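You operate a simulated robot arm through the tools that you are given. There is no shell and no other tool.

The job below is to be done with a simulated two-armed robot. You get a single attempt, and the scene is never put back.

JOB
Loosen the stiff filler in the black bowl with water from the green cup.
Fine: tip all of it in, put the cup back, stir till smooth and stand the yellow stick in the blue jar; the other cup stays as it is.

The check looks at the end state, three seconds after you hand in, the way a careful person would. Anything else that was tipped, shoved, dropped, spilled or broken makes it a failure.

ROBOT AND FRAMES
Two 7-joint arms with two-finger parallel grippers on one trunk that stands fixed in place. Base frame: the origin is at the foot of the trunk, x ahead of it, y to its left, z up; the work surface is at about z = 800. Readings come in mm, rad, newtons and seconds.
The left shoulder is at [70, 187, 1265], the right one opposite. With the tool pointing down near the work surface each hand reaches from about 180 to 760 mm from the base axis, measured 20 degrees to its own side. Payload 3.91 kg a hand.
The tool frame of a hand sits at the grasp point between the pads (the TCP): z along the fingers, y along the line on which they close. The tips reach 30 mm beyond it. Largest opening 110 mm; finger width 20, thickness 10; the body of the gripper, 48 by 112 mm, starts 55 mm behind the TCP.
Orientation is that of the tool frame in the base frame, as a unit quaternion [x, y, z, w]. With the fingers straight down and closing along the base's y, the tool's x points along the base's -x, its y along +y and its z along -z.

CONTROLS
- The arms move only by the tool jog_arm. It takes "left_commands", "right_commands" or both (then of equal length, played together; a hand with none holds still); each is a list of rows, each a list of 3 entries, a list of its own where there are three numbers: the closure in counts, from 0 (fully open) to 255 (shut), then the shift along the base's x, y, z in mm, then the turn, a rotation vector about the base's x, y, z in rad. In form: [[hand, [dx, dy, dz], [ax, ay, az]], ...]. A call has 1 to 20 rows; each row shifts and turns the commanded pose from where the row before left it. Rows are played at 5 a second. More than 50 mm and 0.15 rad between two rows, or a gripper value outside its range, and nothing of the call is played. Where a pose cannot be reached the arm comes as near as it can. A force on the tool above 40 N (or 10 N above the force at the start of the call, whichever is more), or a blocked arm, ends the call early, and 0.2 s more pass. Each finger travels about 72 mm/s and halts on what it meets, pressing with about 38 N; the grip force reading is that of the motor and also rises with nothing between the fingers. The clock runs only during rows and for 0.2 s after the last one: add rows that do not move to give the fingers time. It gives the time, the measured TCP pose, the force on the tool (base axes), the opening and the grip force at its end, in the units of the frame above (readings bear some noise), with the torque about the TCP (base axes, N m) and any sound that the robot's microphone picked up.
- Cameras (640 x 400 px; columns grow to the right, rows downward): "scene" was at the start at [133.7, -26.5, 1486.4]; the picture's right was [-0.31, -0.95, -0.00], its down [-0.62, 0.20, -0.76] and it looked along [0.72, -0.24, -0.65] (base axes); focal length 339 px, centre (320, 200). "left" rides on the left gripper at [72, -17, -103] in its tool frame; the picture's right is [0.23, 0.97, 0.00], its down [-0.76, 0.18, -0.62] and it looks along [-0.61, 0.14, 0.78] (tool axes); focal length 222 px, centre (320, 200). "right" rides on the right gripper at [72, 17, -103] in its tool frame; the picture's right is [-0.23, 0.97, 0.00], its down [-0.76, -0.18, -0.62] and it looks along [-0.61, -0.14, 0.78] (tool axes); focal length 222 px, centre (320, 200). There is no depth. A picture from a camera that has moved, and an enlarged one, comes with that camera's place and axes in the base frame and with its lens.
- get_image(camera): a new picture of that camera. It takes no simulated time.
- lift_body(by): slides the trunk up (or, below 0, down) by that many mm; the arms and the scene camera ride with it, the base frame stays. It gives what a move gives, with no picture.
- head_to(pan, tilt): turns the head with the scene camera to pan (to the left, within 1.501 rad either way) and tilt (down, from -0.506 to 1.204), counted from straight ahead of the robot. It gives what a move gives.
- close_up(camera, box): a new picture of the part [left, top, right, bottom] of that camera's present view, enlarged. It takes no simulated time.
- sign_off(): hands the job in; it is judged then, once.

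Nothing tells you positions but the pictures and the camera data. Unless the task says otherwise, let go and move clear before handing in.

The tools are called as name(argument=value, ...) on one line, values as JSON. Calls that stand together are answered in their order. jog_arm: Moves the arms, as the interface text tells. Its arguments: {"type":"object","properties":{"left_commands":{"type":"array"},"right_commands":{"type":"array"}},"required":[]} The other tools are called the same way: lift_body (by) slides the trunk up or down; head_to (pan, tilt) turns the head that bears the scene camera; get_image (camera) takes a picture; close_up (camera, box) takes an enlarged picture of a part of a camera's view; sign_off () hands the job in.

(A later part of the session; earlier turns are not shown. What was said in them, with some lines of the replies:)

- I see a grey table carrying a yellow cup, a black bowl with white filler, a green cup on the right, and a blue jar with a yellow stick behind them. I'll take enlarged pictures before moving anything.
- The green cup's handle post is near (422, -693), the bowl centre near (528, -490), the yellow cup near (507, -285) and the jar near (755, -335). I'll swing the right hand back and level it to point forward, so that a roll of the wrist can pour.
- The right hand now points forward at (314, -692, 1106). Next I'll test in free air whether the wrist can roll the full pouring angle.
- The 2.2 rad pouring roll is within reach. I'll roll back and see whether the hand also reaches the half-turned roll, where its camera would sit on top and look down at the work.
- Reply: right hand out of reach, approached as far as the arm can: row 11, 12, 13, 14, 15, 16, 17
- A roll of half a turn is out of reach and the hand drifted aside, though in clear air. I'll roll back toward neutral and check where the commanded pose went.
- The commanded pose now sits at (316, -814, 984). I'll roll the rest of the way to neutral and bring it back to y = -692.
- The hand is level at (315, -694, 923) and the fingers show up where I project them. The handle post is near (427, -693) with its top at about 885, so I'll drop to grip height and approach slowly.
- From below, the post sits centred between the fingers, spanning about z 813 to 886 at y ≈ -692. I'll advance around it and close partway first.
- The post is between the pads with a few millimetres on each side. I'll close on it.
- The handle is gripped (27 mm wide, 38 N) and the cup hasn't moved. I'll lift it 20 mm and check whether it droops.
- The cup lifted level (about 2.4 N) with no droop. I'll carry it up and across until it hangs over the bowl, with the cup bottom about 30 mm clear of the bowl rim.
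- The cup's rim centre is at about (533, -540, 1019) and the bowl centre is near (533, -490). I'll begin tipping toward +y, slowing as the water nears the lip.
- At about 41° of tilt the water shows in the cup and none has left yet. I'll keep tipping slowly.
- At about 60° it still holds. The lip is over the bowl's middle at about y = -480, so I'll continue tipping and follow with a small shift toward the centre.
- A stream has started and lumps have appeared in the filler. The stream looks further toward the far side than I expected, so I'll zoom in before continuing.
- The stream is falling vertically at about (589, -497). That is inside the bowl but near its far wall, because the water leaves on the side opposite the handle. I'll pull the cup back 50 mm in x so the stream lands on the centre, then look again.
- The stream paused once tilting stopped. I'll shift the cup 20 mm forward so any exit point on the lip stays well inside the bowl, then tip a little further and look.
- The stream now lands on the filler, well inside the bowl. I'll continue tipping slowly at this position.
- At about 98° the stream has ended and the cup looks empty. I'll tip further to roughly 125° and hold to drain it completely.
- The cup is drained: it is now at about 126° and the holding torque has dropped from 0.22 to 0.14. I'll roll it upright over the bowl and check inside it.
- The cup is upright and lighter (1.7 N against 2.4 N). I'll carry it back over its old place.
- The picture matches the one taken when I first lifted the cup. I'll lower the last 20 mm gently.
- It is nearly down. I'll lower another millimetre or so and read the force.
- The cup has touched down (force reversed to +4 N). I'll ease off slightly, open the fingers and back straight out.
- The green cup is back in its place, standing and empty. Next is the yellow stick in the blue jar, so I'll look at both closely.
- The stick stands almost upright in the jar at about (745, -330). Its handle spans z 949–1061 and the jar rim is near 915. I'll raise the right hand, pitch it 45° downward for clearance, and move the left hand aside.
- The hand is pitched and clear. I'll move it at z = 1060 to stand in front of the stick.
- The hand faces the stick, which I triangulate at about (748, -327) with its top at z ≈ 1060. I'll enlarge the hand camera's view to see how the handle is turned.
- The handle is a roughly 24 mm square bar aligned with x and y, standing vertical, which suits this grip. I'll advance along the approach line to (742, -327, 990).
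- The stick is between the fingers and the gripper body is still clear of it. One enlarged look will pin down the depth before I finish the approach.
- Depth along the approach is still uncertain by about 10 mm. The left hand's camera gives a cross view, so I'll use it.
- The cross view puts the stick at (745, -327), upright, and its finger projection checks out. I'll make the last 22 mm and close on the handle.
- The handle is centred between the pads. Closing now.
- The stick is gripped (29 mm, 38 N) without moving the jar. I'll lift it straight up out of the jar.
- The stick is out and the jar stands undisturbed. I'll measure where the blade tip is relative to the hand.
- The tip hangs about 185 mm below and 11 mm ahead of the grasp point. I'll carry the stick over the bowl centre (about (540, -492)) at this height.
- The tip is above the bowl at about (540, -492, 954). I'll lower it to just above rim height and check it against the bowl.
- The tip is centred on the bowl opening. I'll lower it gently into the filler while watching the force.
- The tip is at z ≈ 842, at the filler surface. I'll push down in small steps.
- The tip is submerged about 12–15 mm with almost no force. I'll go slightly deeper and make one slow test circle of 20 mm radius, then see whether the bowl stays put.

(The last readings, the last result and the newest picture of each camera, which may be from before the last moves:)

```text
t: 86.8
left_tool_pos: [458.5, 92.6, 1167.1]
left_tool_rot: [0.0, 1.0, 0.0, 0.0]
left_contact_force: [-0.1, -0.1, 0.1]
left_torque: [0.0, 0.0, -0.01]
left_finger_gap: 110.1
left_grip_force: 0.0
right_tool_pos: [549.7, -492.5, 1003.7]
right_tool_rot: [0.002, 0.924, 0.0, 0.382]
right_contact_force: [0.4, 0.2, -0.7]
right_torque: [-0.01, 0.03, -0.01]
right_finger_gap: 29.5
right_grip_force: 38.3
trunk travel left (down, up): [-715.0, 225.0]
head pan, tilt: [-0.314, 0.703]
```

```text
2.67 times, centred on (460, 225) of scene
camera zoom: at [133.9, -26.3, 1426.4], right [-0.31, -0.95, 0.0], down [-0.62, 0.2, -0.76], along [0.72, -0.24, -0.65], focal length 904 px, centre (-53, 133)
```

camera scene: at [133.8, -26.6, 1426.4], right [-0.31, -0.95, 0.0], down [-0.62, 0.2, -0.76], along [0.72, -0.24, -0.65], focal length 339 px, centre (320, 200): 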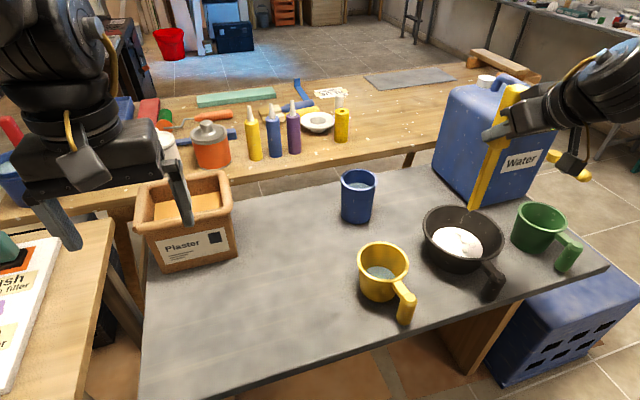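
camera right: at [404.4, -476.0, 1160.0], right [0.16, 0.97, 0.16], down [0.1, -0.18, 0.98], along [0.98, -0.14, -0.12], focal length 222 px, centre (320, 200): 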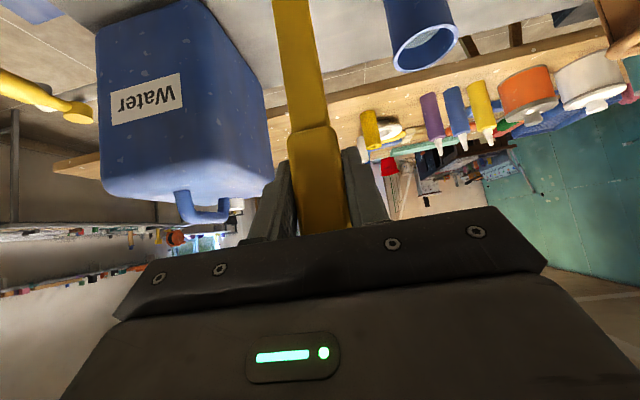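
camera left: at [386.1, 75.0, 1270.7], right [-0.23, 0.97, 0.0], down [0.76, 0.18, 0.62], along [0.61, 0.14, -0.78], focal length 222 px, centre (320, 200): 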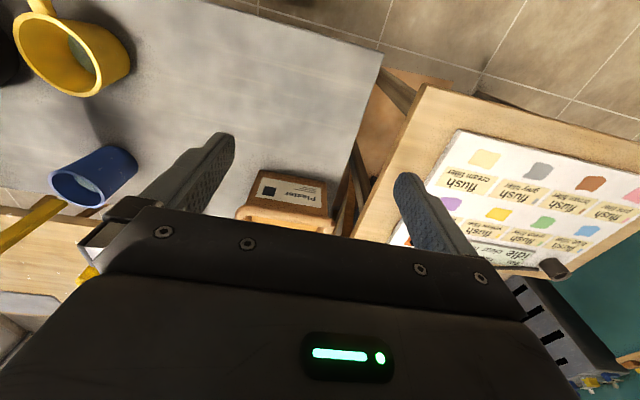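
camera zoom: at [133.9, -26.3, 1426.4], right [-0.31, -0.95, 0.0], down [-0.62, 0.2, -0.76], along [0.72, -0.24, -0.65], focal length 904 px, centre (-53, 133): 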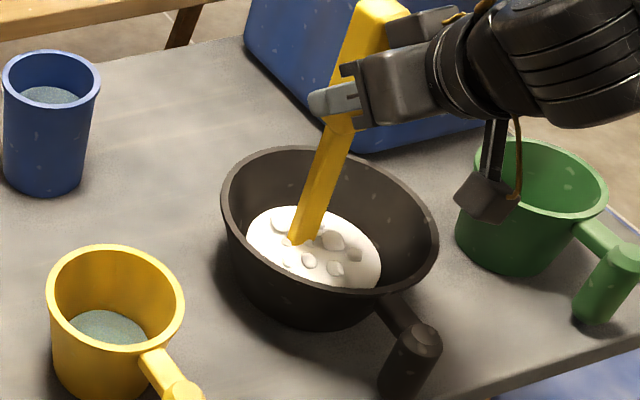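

The bowl hasn't moved, the stick held firm and the forces are negligible. I'll stir on with wider circles.

jog_arm(right_commands=[[255, [-0.58, 14.11, 0], [0, 0, 0]], [255, [-12, 8.72, 0], [0, 0, 0]], [255, [-14.84, 0, 0], [0, 0, 0]], [255, [-12, -8.72, 0], [0, 0, 0]], [255, [-4.58, -14.11, 0], [0, 0, 0]], [255, [4.58, -14.11, 0], [0, 0, 0]], [255, [12, -8.72, 0], [0, 0, 0]], [255, [14.84, 0, 0], [0, 0, 0]], [255, [12, 8.72, 0], [0, 0, 0]], [255, [4.58, 14.11, 0], [0, 0, 0]], [255, [-4.58, 14.11, 0], [0, 0, 0]], [255, [-12, 8.72, 0], [0, 0, 0]], [255, [-14.84, 0, 0], [0, 0, 0]], [255, [-12, -8.72, 0], [0, 0, 0]], [255, [-4.58, -14.11, 0], [0, 0, 0]], [255, [4.58, -14.11, 0], [0, 0, 0]], [255, [12, -8.72, 0], [0, 0, 0]], [255, [14.84, 0, 0], [0, 0, 0]], [255, [12, 8.72, 0], [0, 0, 0]], [255, [4.58, 14.11, 0], [0, 0, 0]]])

close_up(camera="scene", box=[400, 150, 520, 300])

```text
t: 91.0
left_tool_pos: [458.2, 93.3, 1167.7]
left_tool_rot: [0.0, 1.0, 0.0, 0.0]
left_contact_force: [0.4, -0.4, 1.0]
left_torque: [-0.01, 0.01, -0.02]
left_finger_gap: 110.1
left_grip_force: 0.1
right_tool_pos: [553.7, -493.1, 1004.4]
right_tool_rot: [0.0, 0.924, 0.001, 0.383]
right_contact_force: [-0.9, 0.1, 0.1]
right_torque: [-0.02, 0.01, 0.02]
right_finger_gap: 29.4
right_grip_force: 38.3
trunk travel left (down, up): [-715.0, 225.0]
head pan, tilt: [-0.314, 0.703]
```

```text
2.67 times, centred on (460, 225) of scene
camera zoom: at [134.1, -26.0, 1426.4], right [-0.31, -0.95, 0.0], down [-0.62, 0.2, -0.76], along [0.72, -0.24, -0.65], focal length 904 px, centre (-53, 133)
```

zoom: 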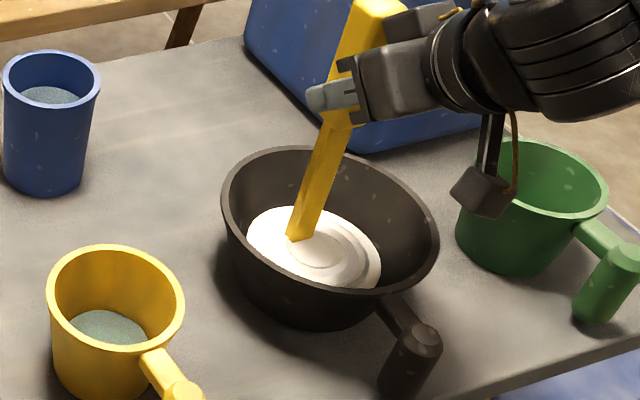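

The lumps have given way to swirl marks. I'll keep stirring.

jog_arm(right_commands=[[255, [-4.58, 14.11, 0], [0, 0, 0]], [255, [-12, 8.72, 0], [0, 0, 0]], [255, [-14.84, 0, 0], [0, 0, 0]], [255, [-12, -8.72, 0], [0, 0, 0]], [255, [-4.58, -14.11, 0], [0, 0, 0]], [255, [4.58, -14.11, 0], [0, 0, 0]], [255, [12, -8.72, 0], [0, 0, 0]], [255, [14.84, 0, 0], [0, 0, 0]], [255, [12, 8.72, 0], [0, 0, 0]], [255, [4.58, 14.11, 0], [0, 0, 0]], [255, [-4.58, 14.11, 0], [0, 0, 0]], [255, [-12, 8.72, 0], [0, 0, 0]], [255, [-14.84, 0, 0], [0, 0, 0]], [255, [-12, -8.72, 0], [0, 0, 0]], [255, [-4.58, -14.11, 0], [0, 0, 0]], [255, [4.58, -14.11, 0], [0, 0, 0]], [255, [12, -8.72, 0], [0, 0, 0]], [255, [14.84, 0, 0], [0, 0, 0]], [255, [12, 8.72, 0], [0, 0, 0]], [255, [4.58, 14.11, 0], [0, 0, 0]]])

close_up(camera="scene", box=[410, 190, 510, 290])

```text
t: 95.2
left_tool_pos: [459.0, 93.7, 1167.7]
left_tool_rot: [0.0, 1.0, 0.0, 0.0]
left_contact_force: [0.4, 0.7, -0.1]
left_torque: [-0.02, -0.01, -0.01]
left_finger_gap: 110.0
left_grip_force: 0.0
right_tool_pos: [553.6, -491.7, 1003.9]
right_tool_rot: [0.001, 0.924, 0.0, 0.382]
right_contact_force: [1.0, 0.8, -0.4]
right_torque: [0.01, 0.0, 0.01]
right_finger_gap: 29.4
right_grip_force: 37.7
trunk travel left (down, up): [-715.0, 225.0]
head pan, tilt: [-0.314, 0.703]
```

```text
4.00 times, centred on (460, 240) of scene
camera zoom: at [134.1, -26.0, 1426.4], right [-0.31, -0.95, 0.0], down [-0.62, 0.2, -0.76], along [0.72, -0.24, -0.65], focal length 1356 px, centre (-240, 40)
```

zoom: 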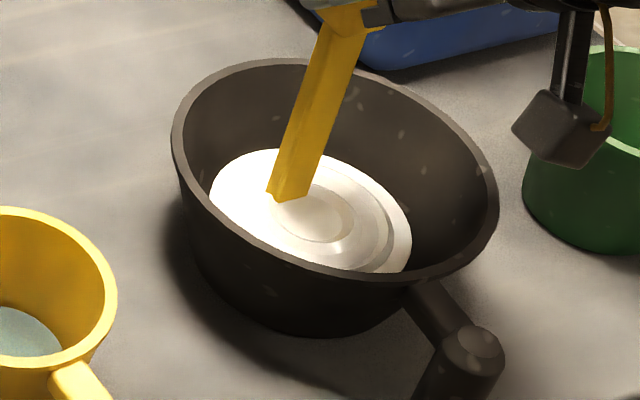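

Rings now show on the surface. I'll stir several more turns to see whether the look still changes.

jog_arm(right_commands=[[255, [-4.58, 14.11, 0], [0, 0, 0]], [255, [-12, 8.72, 0], [0, 0, 0]], [255, [-14.84, 0, 0], [0, 0, 0]], [255, [-12, -8.72, 0], [0, 0, 0]], [255, [-4.58, -14.11, 0], [0, 0, 0]], [255, [4.58, -14.11, 0], [0, 0, 0]], [255, [12, -8.72, 0], [0, 0, 0]], [255, [14.84, 0, 0], [0, 0, 0]], [255, [12, 8.72, 0], [0, 0, 0]], [255, [4.58, 14.11, 0], [0, 0, 0]], [255, [-4.58, 14.11, 0], [0, 0, 0]], [255, [-12, 8.72, 0], [0, 0, 0]], [255, [-14.84, 0, 0], [0, 0, 0]], [255, [-12, -8.72, 0], [0, 0, 0]], [255, [-4.58, -14.11, 0], [0, 0, 0]], [255, [4.58, -14.11, 0], [0, 0, 0]], [255, [12, -8.72, 0], [0, 0, 0]], [255, [14.84, 0, 0], [0, 0, 0]], [255, [12, 8.72, 0], [0, 0, 0]], [255, [4.58, 14.11, 0], [0, 0, 0]]])

jog_arm(right_commands=[[255, [-4.58, 14.11, 0], [0, 0, 0]], [255, [-12, 8.72, 0], [0, 0, 0]], [255, [-14.84, 0, 0], [0, 0, 0]], [255, [-12, -8.72, 0], [0, 0, 0]], [255, [-4.58, -14.11, 0], [0, 0, 0]], [255, [4.58, -14.11, 0], [0, 0, 0]], [255, [12, -8.72, 0], [0, 0, 0]], [255, [14.84, 0, 0], [0, 0, 0]], [255, [12, 8.72, 0], [0, 0, 0]], [255, [4.58, 14.11, 0], [0, 0, 0]], [255, [-4.58, 14.11, 0], [0, 0, 0]], [255, [-12, 8.72, 0], [0, 0, 0]], [255, [-14.84, 0, 0], [0, 0, 0]], [255, [-12, -8.72, 0], [0, 0, 0]], [255, [-4.58, -14.11, 0], [0, 0, 0]], [255, [4.58, -14.11, 0], [0, 0, 0]], [255, [12, -8.72, 0], [0, 0, 0]], [255, [14.84, 0, 0], [0, 0, 0]], [255, [12, 8.72, 0], [0, 0, 0]], [255, [4.58, 14.11, 0], [0, 0, 0]]])

close_up(camera="scene", box=[410, 190, 510, 290])

```text
t: 99.4
left_tool_pos: [458.1, 92.3, 1167.4]
left_tool_rot: [0.0, 1.0, 0.001, -0.001]
left_contact_force: [-0.2, 0.1, -0.2]
left_torque: [0.04, -0.01, 0.0]
left_finger_gap: 110.2
left_grip_force: 0.0
right_tool_pos: [554.2, -492.6, 1004.6]
right_tool_rot: [0.0, 0.924, 0.001, 0.381]
right_contact_force: [-0.2, -0.3, -0.5]
right_torque: [0.02, 0.02, 0.0]
right_finger_gap: 29.4
right_grip_force: 37.5
trunk travel left (down, up): [-715.0, 225.0]
head pan, tilt: [-0.314, 0.703]
```

```text
t: 103.6
left_tool_pos: [458.1, 94.7, 1167.7]
left_tool_rot: [0.0, 1.0, 0.0, -0.001]
left_contact_force: [-0.2, -0.7, -0.4]
left_torque: [0.02, 0.0, 0.01]
left_finger_gap: 110.1
left_grip_force: 0.0
right_tool_pos: [554.7, -491.1, 1005.2]
right_tool_rot: [0.0, 0.924, 0.001, 0.382]
right_contact_force: [0.0, -0.5, -1.0]
right_torque: [0.05, -0.01, 0.0]
right_finger_gap: 29.8
right_grip_force: 37.9
trunk travel left (down, up): [-715.0, 225.0]
head pan, tilt: [-0.314, 0.703]
```

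```text
4.00 times, centred on (460, 240) of scene
camera zoom: at [134.1, -26.1, 1426.4], right [-0.31, -0.95, 0.0], down [-0.62, 0.2, -0.76], along [0.72, -0.24, -0.65], focal length 1356 px, centre (-240, 40)
```

zoom: 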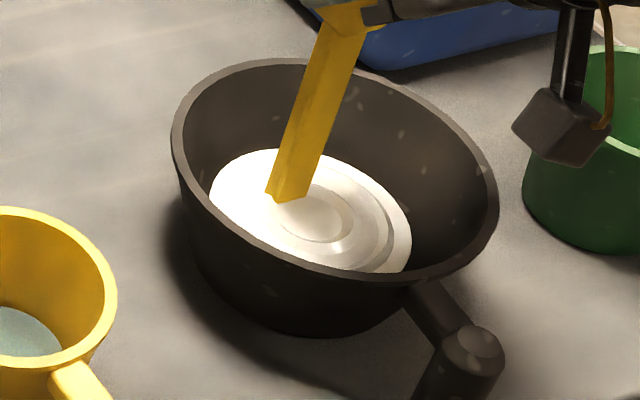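

The surface no longer changes and looks smooth. I'll bring the stick to the middle and lift it straight out, then inspect the mix.

jog_arm(right_commands=[[255, [-8, 0, 0], [0, 0, 0]], [255, [-8, 0, 0], [0, 0, 0]], [255, [-8, 0, 0], [0, 0, 0]], [255, [0, 0, 0], [0, 0, 0]], [255, [0, 0, 4], [0, 0, 0]], [255, [0, 0, 6], [0, 0, 0]], [255, [0, 0, 8], [0, 0, 0]], [255, [0, 0, 10], [0, 0, 0]], [255, [0, 0, 12], [0, 0, 0]], [255, [0, 0, 12], [0, 0, 0]], [255, [0, 0, 12], [0, 0, 0]], [255, [0, 0, 14], [0, 0, 0]], [255, [0, 0, 14], [0, 0, 0]], [255, [0, 0, 14], [0, 0, 0]], [255, [0, 0, 14], [0, 0, 0]], [255, [0, 0, 12], [0, 0, 0]], [255, [0, 0, 4], [0, 0, 0]], [255, [0, 0, 0], [0, 0, 0]]])

close_up(camera="scene", box=[390, 120, 540, 300])

close_up(camera="scene", box=[410, 190, 510, 290])

```text
t: 107.4
left_tool_pos: [457.5, 93.0, 1167.7]
left_tool_rot: [0.0, 1.0, 0.0, 0.0]
left_contact_force: [-0.2, -0.1, -0.2]
left_torque: [0.0, 0.0, 0.01]
left_finger_gap: 110.1
left_grip_force: 0.2
right_tool_pos: [528.8, -490.2, 1139.2]
right_tool_rot: [0.002, 0.924, 0.0, 0.382]
right_contact_force: [0.6, -0.4, -0.4]
right_torque: [0.01, 0.0, -0.03]
right_finger_gap: 29.4
right_grip_force: 38.1
trunk travel left (down, up): [-715.0, 225.0]
head pan, tilt: [-0.314, 0.703]
```

```text
2.22 times, centred on (465, 210) of scene
camera zoom: at [133.8, -26.6, 1426.4], right [-0.31, -0.95, 0.0], down [-0.62, 0.2, -0.76], along [0.72, -0.24, -0.65], focal length 753 px, centre (-2, 178)
```

zoom: 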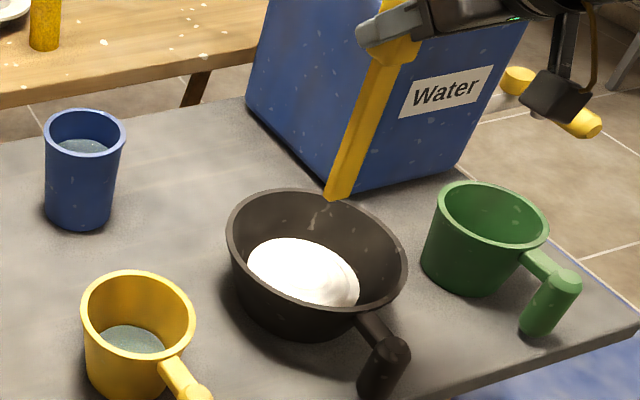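

```text
4.00 times, centred on (460, 240) of scene
camera zoom: at [133.8, -26.6, 1426.4], right [-0.31, -0.95, 0.0], down [-0.62, 0.2, -0.76], along [0.72, -0.24, -0.65], focal length 1356 px, centre (-240, 40)
```

zoom: 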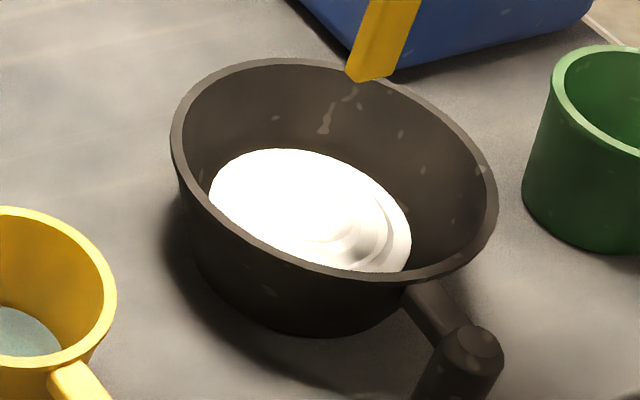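

The mix is smooth with no lumps, the bowl hasn't moved and the stick hasn't slipped. I'll carry the stick back over the jar.

jog_arm(right_commands=[[255, [7, 6, 0], [0, 0, 0]], [255, [14, 9, 0], [0, 0, 0]], [255, [20, 15, 0], [0, 0, 0]], [255, [20, 16, 0], [0, 0, 0]], [255, [20, 16, 0], [0, 0, 0]], [255, [20, 16, 0], [0, 0, 0]], [255, [20, 16, 0], [0, 0, 0]], [255, [20, 16, 0], [0, 0, 0]], [255, [20, 16, 0], [0, 0, 0]], [255, [20, 16, 0], [0, 0, 0]], [255, [19, 15, 0], [0, 0, 0]], [255, [9, 7, 0], [0, 0, 0]], [255, [0, 0, 0], [0, 0, 0]], [255, [0, 0, 0], [0, 0, 0]]])

close_up(camera="scene", box=[310, 50, 440, 230])

close_up(camera="left", box=[0, 120, 160, 280])

```text
t: 110.4
left_tool_pos: [457.5, 94.2, 1167.4]
left_tool_rot: [0.0, 1.0, -0.001, 0.0]
left_contact_force: [-0.5, 0.1, -0.2]
left_torque: [0.02, 0.04, 0.0]
left_finger_gap: 110.2
left_grip_force: 0.0
right_tool_pos: [739.8, -326.9, 1138.1]
right_tool_rot: [0.0, 0.924, 0.001, 0.382]
right_contact_force: [0.2, -0.5, -0.2]
right_torque: [0.03, 0.0, 0.06]
right_finger_gap: 29.2
right_grip_force: 38.0
trunk travel left (down, up): [-715.0, 225.0]
head pan, tilt: [-0.314, 0.703]
```

```text
2.22 times, centred on (375, 140) of scene
camera zoom: at [134.0, -26.2, 1426.3], right [-0.31, -0.95, 0.0], down [-0.62, 0.2, -0.76], along [0.72, -0.24, -0.65], focal length 753 px, centre (198, 333)
```

zoom: 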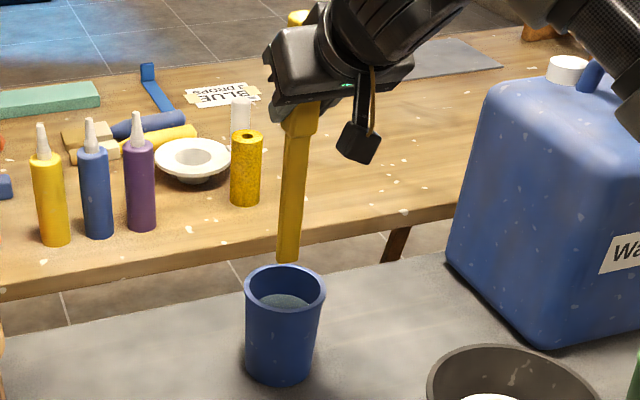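

```text
2.50 times, centred on (80, 200) of left
camera zoom: at [386.0, 75.3, 1270.8], right [-0.23, 0.97, 0.0], down [0.76, 0.18, 0.62], along [0.61, 0.14, -0.78], focal length 555 px, centre (920, 200)
```

zoom: 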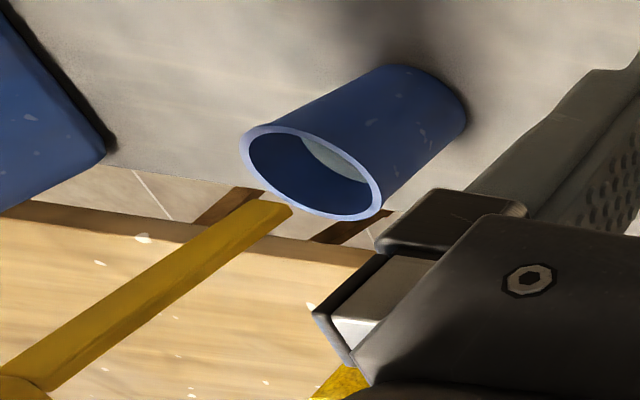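

The pictures match those from when I drew the stick out. I'll lower it back into the jar.

jog_arm(right_commands=[[255, [0, 0, -10], [0, 0, 0]], [255, [0, 0, -14], [0, 0, 0]], [255, [0, 0, -14], [0, 0, 0]], [255, [0, 0, -14], [0, 0, 0]], [255, [0, 0, -14], [0, 0, 0]], [255, [0, 0, -14], [0, 0, 0]], [255, [0, 0, -14], [0, 0, 0]], [255, [0, 0, -14], [0, 0, 0]], [255, [0, 0, -12], [0, 0, 0]], [255, [0, 0, -10], [0, 0, 0]], [255, [0, 0, -8], [0, 0, 0]], [255, [0, 0, -6], [0, 0, 0]], [255, [0, 0, 0], [0, 0, 0]], [255, [0, 0, 0], [0, 0, 0]]])

close_up(camera="left", box=[0, 110, 200, 270])

close_up(camera="scene", box=[300, 90, 440, 240])

```text
t: 113.4
left_tool_pos: [459.4, 93.8, 1167.4]
left_tool_rot: [0.001, 1.0, 0.0, -0.001]
left_contact_force: [0.0, 0.1, 0.4]
left_torque: [-0.02, 0.02, 0.0]
left_finger_gap: 109.7
left_grip_force: 0.0
right_tool_pos: [737.3, -329.3, 996.5]
right_tool_rot: [0.001, 0.924, 0.0, 0.382]
right_contact_force: [0.2, -0.3, -0.5]
right_torque: [0.0, -0.01, -0.01]
right_finger_gap: 29.4
right_grip_force: 38.2
trunk travel left (down, up): [-715.0, 225.0]
head pan, tilt: [-0.314, 0.703]
```

```text
2.50 times, centred on (100, 190) of left
camera zoom: at [385.9, 75.2, 1270.8], right [-0.23, 0.97, 0.0], down [0.76, 0.18, 0.62], along [0.61, 0.14, -0.78], focal length 555 px, centre (870, 225)
```

zoom: 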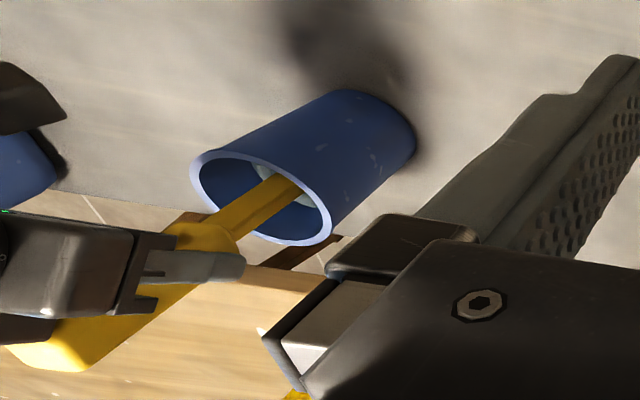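

```text
2.67 times, centred on (370, 165) of scene
camera zoom: at [133.9, -26.4, 1426.4], right [-0.31, -0.95, 0.0], down [-0.62, 0.2, -0.76], along [0.72, -0.24, -0.65], focal length 904 px, centre (187, 293)
```

zoom: 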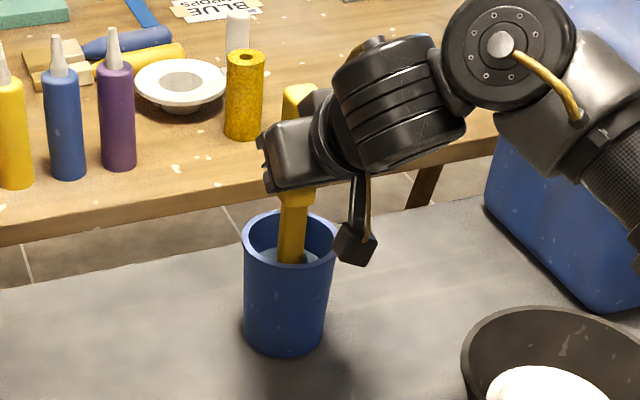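

The stick is back inside the jar, a few millimetres above its old depth. I'll lower the rest in fine steps.

jog_arm(right_commands=[[255, [0, 0, -2], [0, 0, 0]], [255, [0, 0, -1.5], [0, 0, 0]], [255, [0, 0, -1.5], [0, 0, 0]], [255, [0, 0, -1], [0, 0, 0]], [255, [0, 0, 0], [0, 0, 0]]])

jog_arm(right_commands=[[255, [0, 0, -0.8], [0, 0, 0]], [255, [0, 0, 0], [0, 0, 0]]])

jog_arm(right_commands=[[255, [0, 0, -0.7], [0, 0, 0]], [255, [0, 0, 0], [0, 0, 0]]])

```text
t: 114.6
left_tool_pos: [457.6, 92.1, 1167.8]
left_tool_rot: [0.0, 1.0, 0.0, 0.001]
left_contact_force: [-0.6, 0.2, 0.2]
left_torque: [0.01, 0.0, -0.03]
left_finger_gap: 110.2
left_grip_force: 0.0
right_tool_pos: [739.5, -328.8, 989.9]
right_tool_rot: [0.001, 0.924, 0.0, 0.383]
right_contact_force: [0.1, -0.6, -0.1]
right_torque: [-0.01, -0.02, 0.02]
right_finger_gap: 29.3
right_grip_force: 37.4
trunk travel left (down, up): [-715.0, 225.0]
head pan, tilt: [-0.314, 0.703]
```

```text
t: 115.2
left_tool_pos: [457.0, 92.6, 1168.5]
left_tool_rot: [0.0, 1.0, 0.0, 0.0]
left_contact_force: [0.7, -0.3, -0.3]
left_torque: [0.01, -0.04, -0.02]
left_finger_gap: 109.9
left_grip_force: 0.0
right_tool_pos: [738.3, -328.0, 989.8]
right_tool_rot: [0.001, 0.924, 0.0, 0.383]
right_contact_force: [1.0, -0.3, 0.5]
right_torque: [0.02, -0.03, 0.04]
right_finger_gap: 29.2
right_grip_force: 38.4
trunk travel left (down, up): [-715.0, 225.0]
head pan, tilt: [-0.314, 0.703]
```

```text
t: 115.8
left_tool_pos: [458.7, 93.1, 1167.5]
left_tool_rot: [-0.001, 1.0, 0.0, 0.0]
left_contact_force: [-0.3, -0.9, 0.4]
left_torque: [-0.03, -0.02, 0.0]
left_finger_gap: 110.0
left_grip_force: 0.1
right_tool_pos: [737.9, -326.9, 990.9]
right_tool_rot: [0.002, 0.924, 0.0, 0.383]
right_contact_force: [1.0, -0.1, 5.3]
right_torque: [-0.01, -0.32, 0.0]
right_finger_gap: 29.4
right_grip_force: 38.3
trunk travel left (down, up): [-715.0, 225.0]
head pan, tilt: [-0.314, 0.703]
```

The stick has touched the jar floor. I'll ease off 0.7 mm and open the fingers gradually.

jog_arm(right_commands=[[255, [0, 0, 0.7], [0, 0, 0]], [255, [0, 0, 0], [0, 0, 0]], [190, [0, 0, 0], [0, 0, 0]], [183, [0, 0, 0], [0, 0, 0]], [175, [0, 0, 0], [0, 0, 0]], [165, [0, 0, 0], [0, 0, 0]], [165, [0, 0, 0], [0, 0, 0]]])

close_up(camera="left", box=[0, 110, 200, 270])

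get_image(camera="right")

```text
t: 117.4
left_tool_pos: [459.3, 92.0, 1167.4]
left_tool_rot: [0.001, 1.0, 0.0, 0.0]
left_contact_force: [0.3, 0.2, -1.2]
left_torque: [0.01, 0.02, 0.03]
left_finger_gap: 109.9
left_grip_force: 0.0
right_tool_pos: [739.2, -328.1, 989.3]
right_tool_rot: [0.0, 0.924, 0.0, 0.382]
right_contact_force: [0.4, 1.0, -0.8]
right_torque: [-0.01, 0.0, 0.0]
right_finger_gap: 38.8
right_grip_force: 0.1
trunk travel left (down, up): [-715.0, 225.0]
head pan, tilt: [-0.314, 0.703]
```

```text
2.50 times, centred on (100, 190) of left
camera zoom: at [385.7, 75.2, 1270.9], right [-0.23, 0.97, 0.0], down [0.76, 0.18, 0.62], along [0.61, 0.14, -0.78], focal length 555 px, centre (870, 225)
```

zoom: 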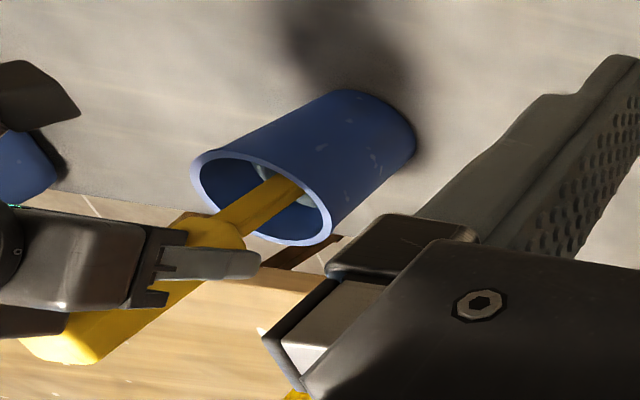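

```text
taken
camera right: at [613.8, -311.9, 1012.5], right [0.16, 0.97, 0.16], down [0.1, -0.18, 0.98], along [0.98, -0.14, -0.12], focal length 222 px, centre (320, 200)
```

right: 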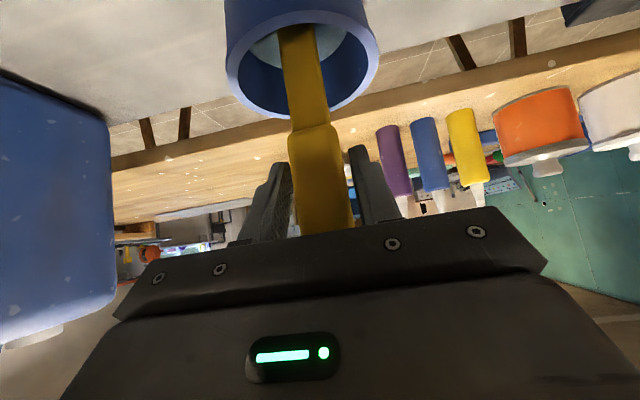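

The stick stands upright on its own. I'll open wide, retreat along the approach line and then look everything over.

jog_arm(right_commands=[[120, [0, 0, 0], [0, 0, 0]], [60, [0, 0, 0], [0, 0, 0]], [60, [0, 0, 0], [0, 0, 0]], [60, [-5, 0, 3], [0, 0, 0]], [60, [-10, 0, 7], [0, 0, 0]], [60, [-13, 0, 8], [0, 0, 0]], [60, [-13, 0, 8], [0, 0, 0]], [60, [-13, 0, 8], [0, 0, 0]], [60, [-15, 0, 8], [0, 0, 0]], [60, [-20, 0, 8], [0, 0, 0]], [60, [-20, 0, 8], [0, 0, 0]], [60, [-20, 0, 8], [0, 0, 0]], [60, [0, 0, 0], [0, 0, 0]]])

close_up(camera="scene", box=[300, 90, 440, 240])

close_up(camera="left", box=[0, 110, 200, 270])

```text
t: 120.2
left_tool_pos: [457.9, 92.8, 1167.9]
left_tool_rot: [-0.001, 1.0, 0.0, -0.001]
left_contact_force: [-0.4, -0.2, 0.2]
left_torque: [0.01, 0.01, -0.01]
left_finger_gap: 110.1
left_grip_force: 0.1
right_tool_pos: [608.5, -329.4, 1054.4]
right_tool_rot: [0.002, 0.924, 0.0, 0.382]
right_contact_force: [-0.8, 0.2, -0.2]
right_torque: [0.0, -0.01, -0.02]
right_finger_gap: 84.2
right_grip_force: 0.0
trunk travel left (down, up): [-715.0, 225.0]
head pan, tilt: [-0.314, 0.703]
```

```text
2.67 times, centred on (370, 165) of scene
camera zoom: at [134.3, -26.4, 1426.3], right [-0.31, -0.95, 0.0], down [-0.62, 0.2, -0.76], along [0.72, -0.24, -0.65], focal length 904 px, centre (187, 293)
```

zoom: 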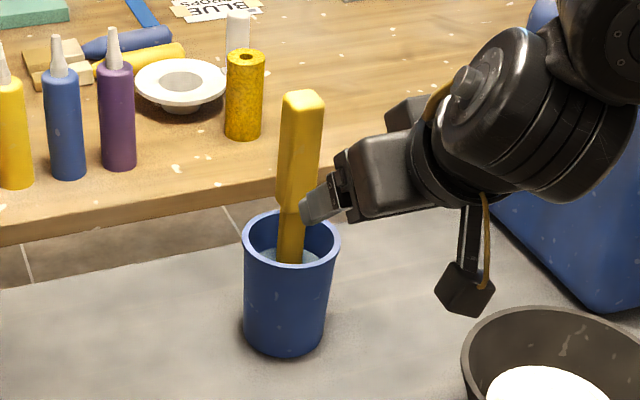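

```text
2.50 times, centred on (100, 190) of left
camera zoom: at [386.2, 75.1, 1270.7], right [-0.23, 0.97, 0.0], down [0.76, 0.18, 0.62], along [0.61, 0.14, -0.78], focal length 555 px, centre (870, 225)
```

zoom: 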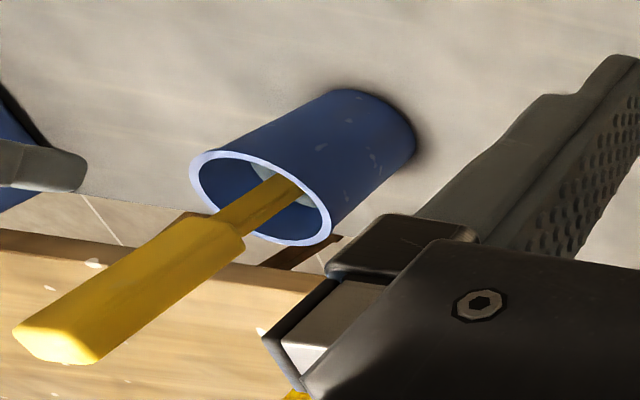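

The stick stands back in the blue jar as before. I'll raise the right hand clear and back away, then check the green cup, the bowl and the table.

jog_arm(right_commands=[[60, [-10, 0, 20], [0, 0, 0]], [60, [-10, 0, 20], [0, 0, 0]], [60, [-10, -5, 20], [0, 0, 0]], [60, [-20, -15, 15], [0, 0, 0]], [60, [-20, -15, 10], [0, 0, 0]], [60, [-20, -15, 5], [0, 0, 0]], [60, [-20, -15, 0], [0, 0, 0]], [60, [-20, -15, 0], [0, 0, 0]], [60, [-20, -15, 0], [0, 0, 0]], [60, [-20, -15, 0], [0, 0, 0]], [60, [-20, -15, 0], [0, 0, 0]], [60, [-20, -15, 0], [0, 0, 0]], [60, [-20, -15, 0], [0, 0, 0]], [60, [-20, -15, 0], [0, 0, 0]], [60, [0, 0, 0], [0, 0, 0]]])

get_image(camera="scene")

close_up(camera="scene", box=[400, 180, 640, 330])

get_image(camera="right")

```text
t: 123.4
left_tool_pos: [458.4, 91.9, 1167.2]
left_tool_rot: [0.0, 1.0, 0.0, 0.0]
left_contact_force: [-0.3, -0.2, -0.1]
left_torque: [-0.02, 0.02, -0.02]
left_finger_gap: 109.7
left_grip_force: 0.1
right_tool_pos: [410.9, -458.1, 1135.5]
right_tool_rot: [0.001, 0.924, 0.0, 0.382]
right_contact_force: [0.4, -0.2, 0.6]
right_torque: [0.02, 0.03, 0.0]
right_finger_gap: 84.2
right_grip_force: 0.0
right hand out of reach, approached as far as the arm can: row 12, 13, 14
trunk travel left (down, up): [-715.0, 225.0]
head pan, tilt: [-0.314, 0.703]
```

```text
taken
camera scene: at [133.7, -26.3, 1426.4], right [-0.31, -0.95, 0.0], down [-0.62, 0.2, -0.76], along [0.72, -0.24, -0.65], focal length 339 px, centre (320, 200)
```

scene: 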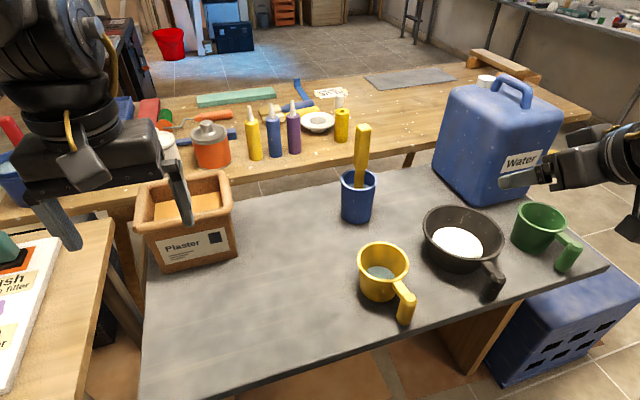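

```text
2.67 times, centred on (520, 255) of scene
camera zoom: at [133.7, -26.3, 1426.4], right [-0.31, -0.95, 0.0], down [-0.62, 0.2, -0.76], along [0.72, -0.24, -0.65], focal length 904 px, centre (-213, 53)
```

zoom: 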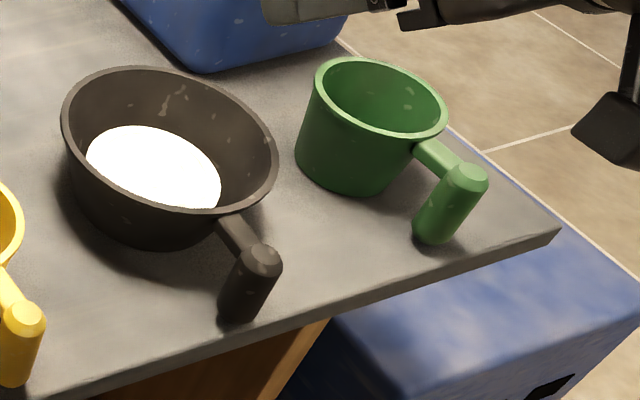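

```text
taken
camera right: at [286.4, -441.8, 1157.1], right [0.16, 0.97, 0.16], down [0.1, -0.18, 0.98], along [0.98, -0.14, -0.12], focal length 222 px, centre (320, 200)
```

right: 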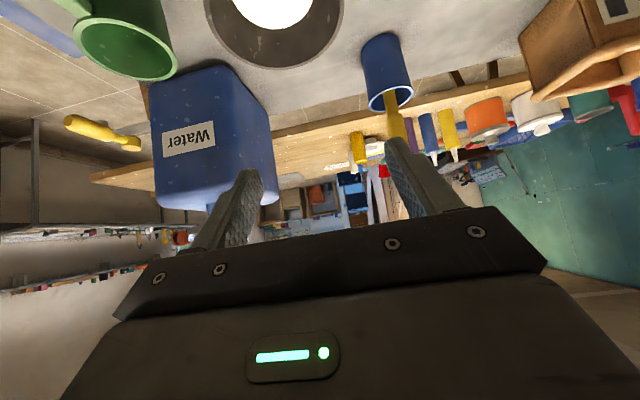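

Everything stands where it was and I see no spills. I'll turn the hand down to its starting attitude so its camera can look into the green cup and the bowl from above.

jog_arm(right_commands=[[60, [6, -4, 4], [0, 0.131, 0]], [60, [6, -4, 4], [0, 0.131, 0]], [60, [6, -4, 4], [0, 0.131, 0]], [60, [6, -4, 4], [0, 0.131, 0]], [60, [6, -4, 4], [0, 0.131, 0]], [60, [6, -4, 4], [0, 0.131, 0]], [60, [0, -20, 0], [0, 0, 0]], [60, [0, -30, 0], [0, 0, 0]], [60, [0, -30, 0], [0, 0, 0]], [60, [0, 0, 0], [0, 0, 0]]])

get_image(camera="right")

close_up(camera="right", box=[100, 0, 420, 200])

```text
t: 125.6
left_tool_pos: [457.9, 92.4, 1168.0]
left_tool_rot: [0.0, 1.0, 0.0, 0.0]
left_contact_force: [-1.1, -0.4, -0.6]
left_torque: [-0.02, 0.0, 0.01]
left_finger_gap: 109.7
left_grip_force: 0.1
right_tool_pos: [471.8, -534.5, 1132.9]
right_tool_rot: [0.001, 1.0, 0.0, 0.0]
right_contact_force: [0.2, -0.4, 0.1]
right_torque: [0.02, -0.01, -0.01]
right_finger_gap: 84.2
right_grip_force: 0.0
right hand out of reach, approached as far as the arm can: row 7, 8, 9
trunk travel left (down, up): [-715.0, 225.0]
head pan, tilt: [-0.314, 0.703]
```

```text
taken
camera right: at [398.2, -517.3, 1237.4], right [0.23, 0.97, 0.0], down [0.76, -0.18, 0.62], along [0.61, -0.14, -0.78], focal length 222 px, centre (320, 200)
```

right: 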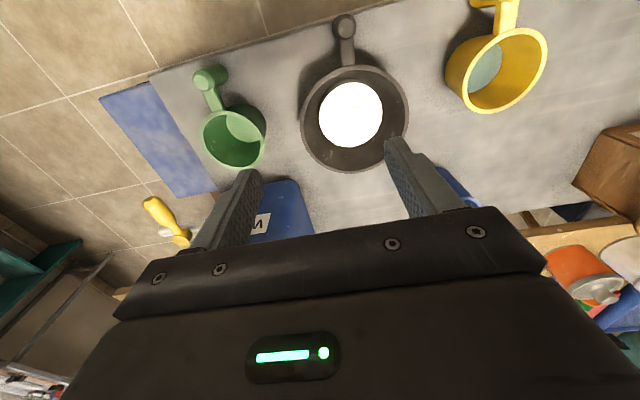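

```text
2.00 times, centred on (260, 100) of right
camera zoom: at [398.2, -517.3, 1237.4], right [0.23, 0.97, 0.0], down [0.76, -0.18, 0.62], along [0.61, -0.14, -0.78], focal length 444 px, centre (440, 400)
```

zoom: 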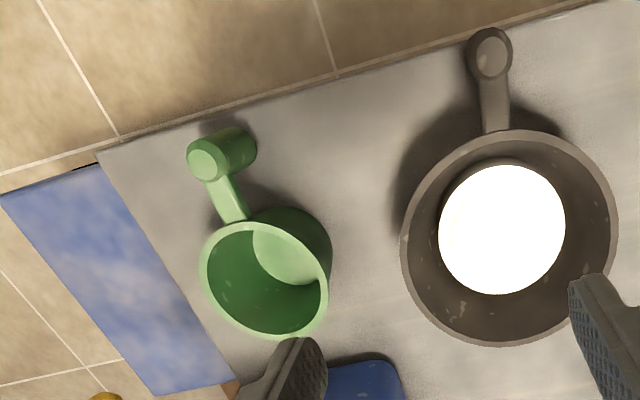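

The green cup's bottom shows plain green with no water, and the table is dry. One last close look at the filler and the jar before handing in.

close_up(camera="scene", box=[420, 200, 510, 290])

close_up(camera="scene", box=[320, 110, 420, 330])

```text
4.44 times, centred on (465, 245) of scene
camera zoom: at [132.8, -26.4, 1426.5], right [-0.31, -0.95, 0.0], down [-0.62, 0.2, -0.76], along [0.73, -0.24, -0.65], focal length 1506 px, centre (-324, 0)
```

zoom: 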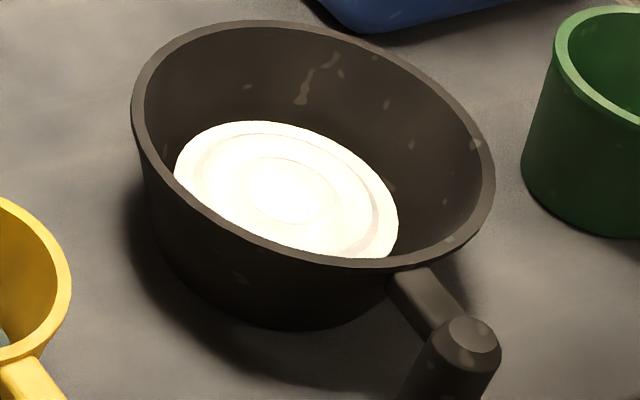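

```text
1.82 times, centred on (370, 220) of scene
camera zoom: at [132.8, -26.4, 1426.5], right [-0.31, -0.95, 0.0], down [-0.62, 0.2, -0.76], along [0.73, -0.24, -0.65], focal length 616 px, centre (229, 164)
```

zoom: 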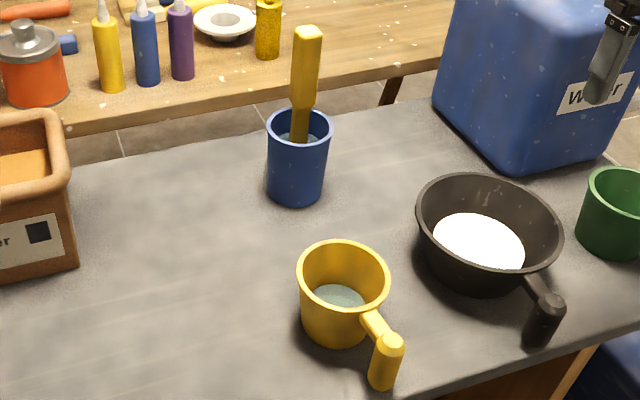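

The filler is smooth with no lumps, the green cup is empty and back in its place, and the yellow cup still has its water. The stick stands in the blue jar, both hands are clear, and I'm handing in.

sign_off()

```text
The job is handed in.
```

The job is done and handed in; I don't have the check's result.

- **Water:** I tipped all the water from the green cup into the black bowl. From above, its bottom looked dry.
- **Green cup:** it is back within about 2 mm of where it stood.
- **Filler:** I stirred it with the yellow stick until the lumps were gone and the surface stopped changing. It now looks smooth, with only faint rings from the stirring.
- **Yellow stick:** it stands upright in the blue jar.
- **Everything else:** the yellow cup was not touched and still holds its water. The bowl and jar did not visibly move, and I saw no spills on the table.

Both hands are open and clear of the table items.
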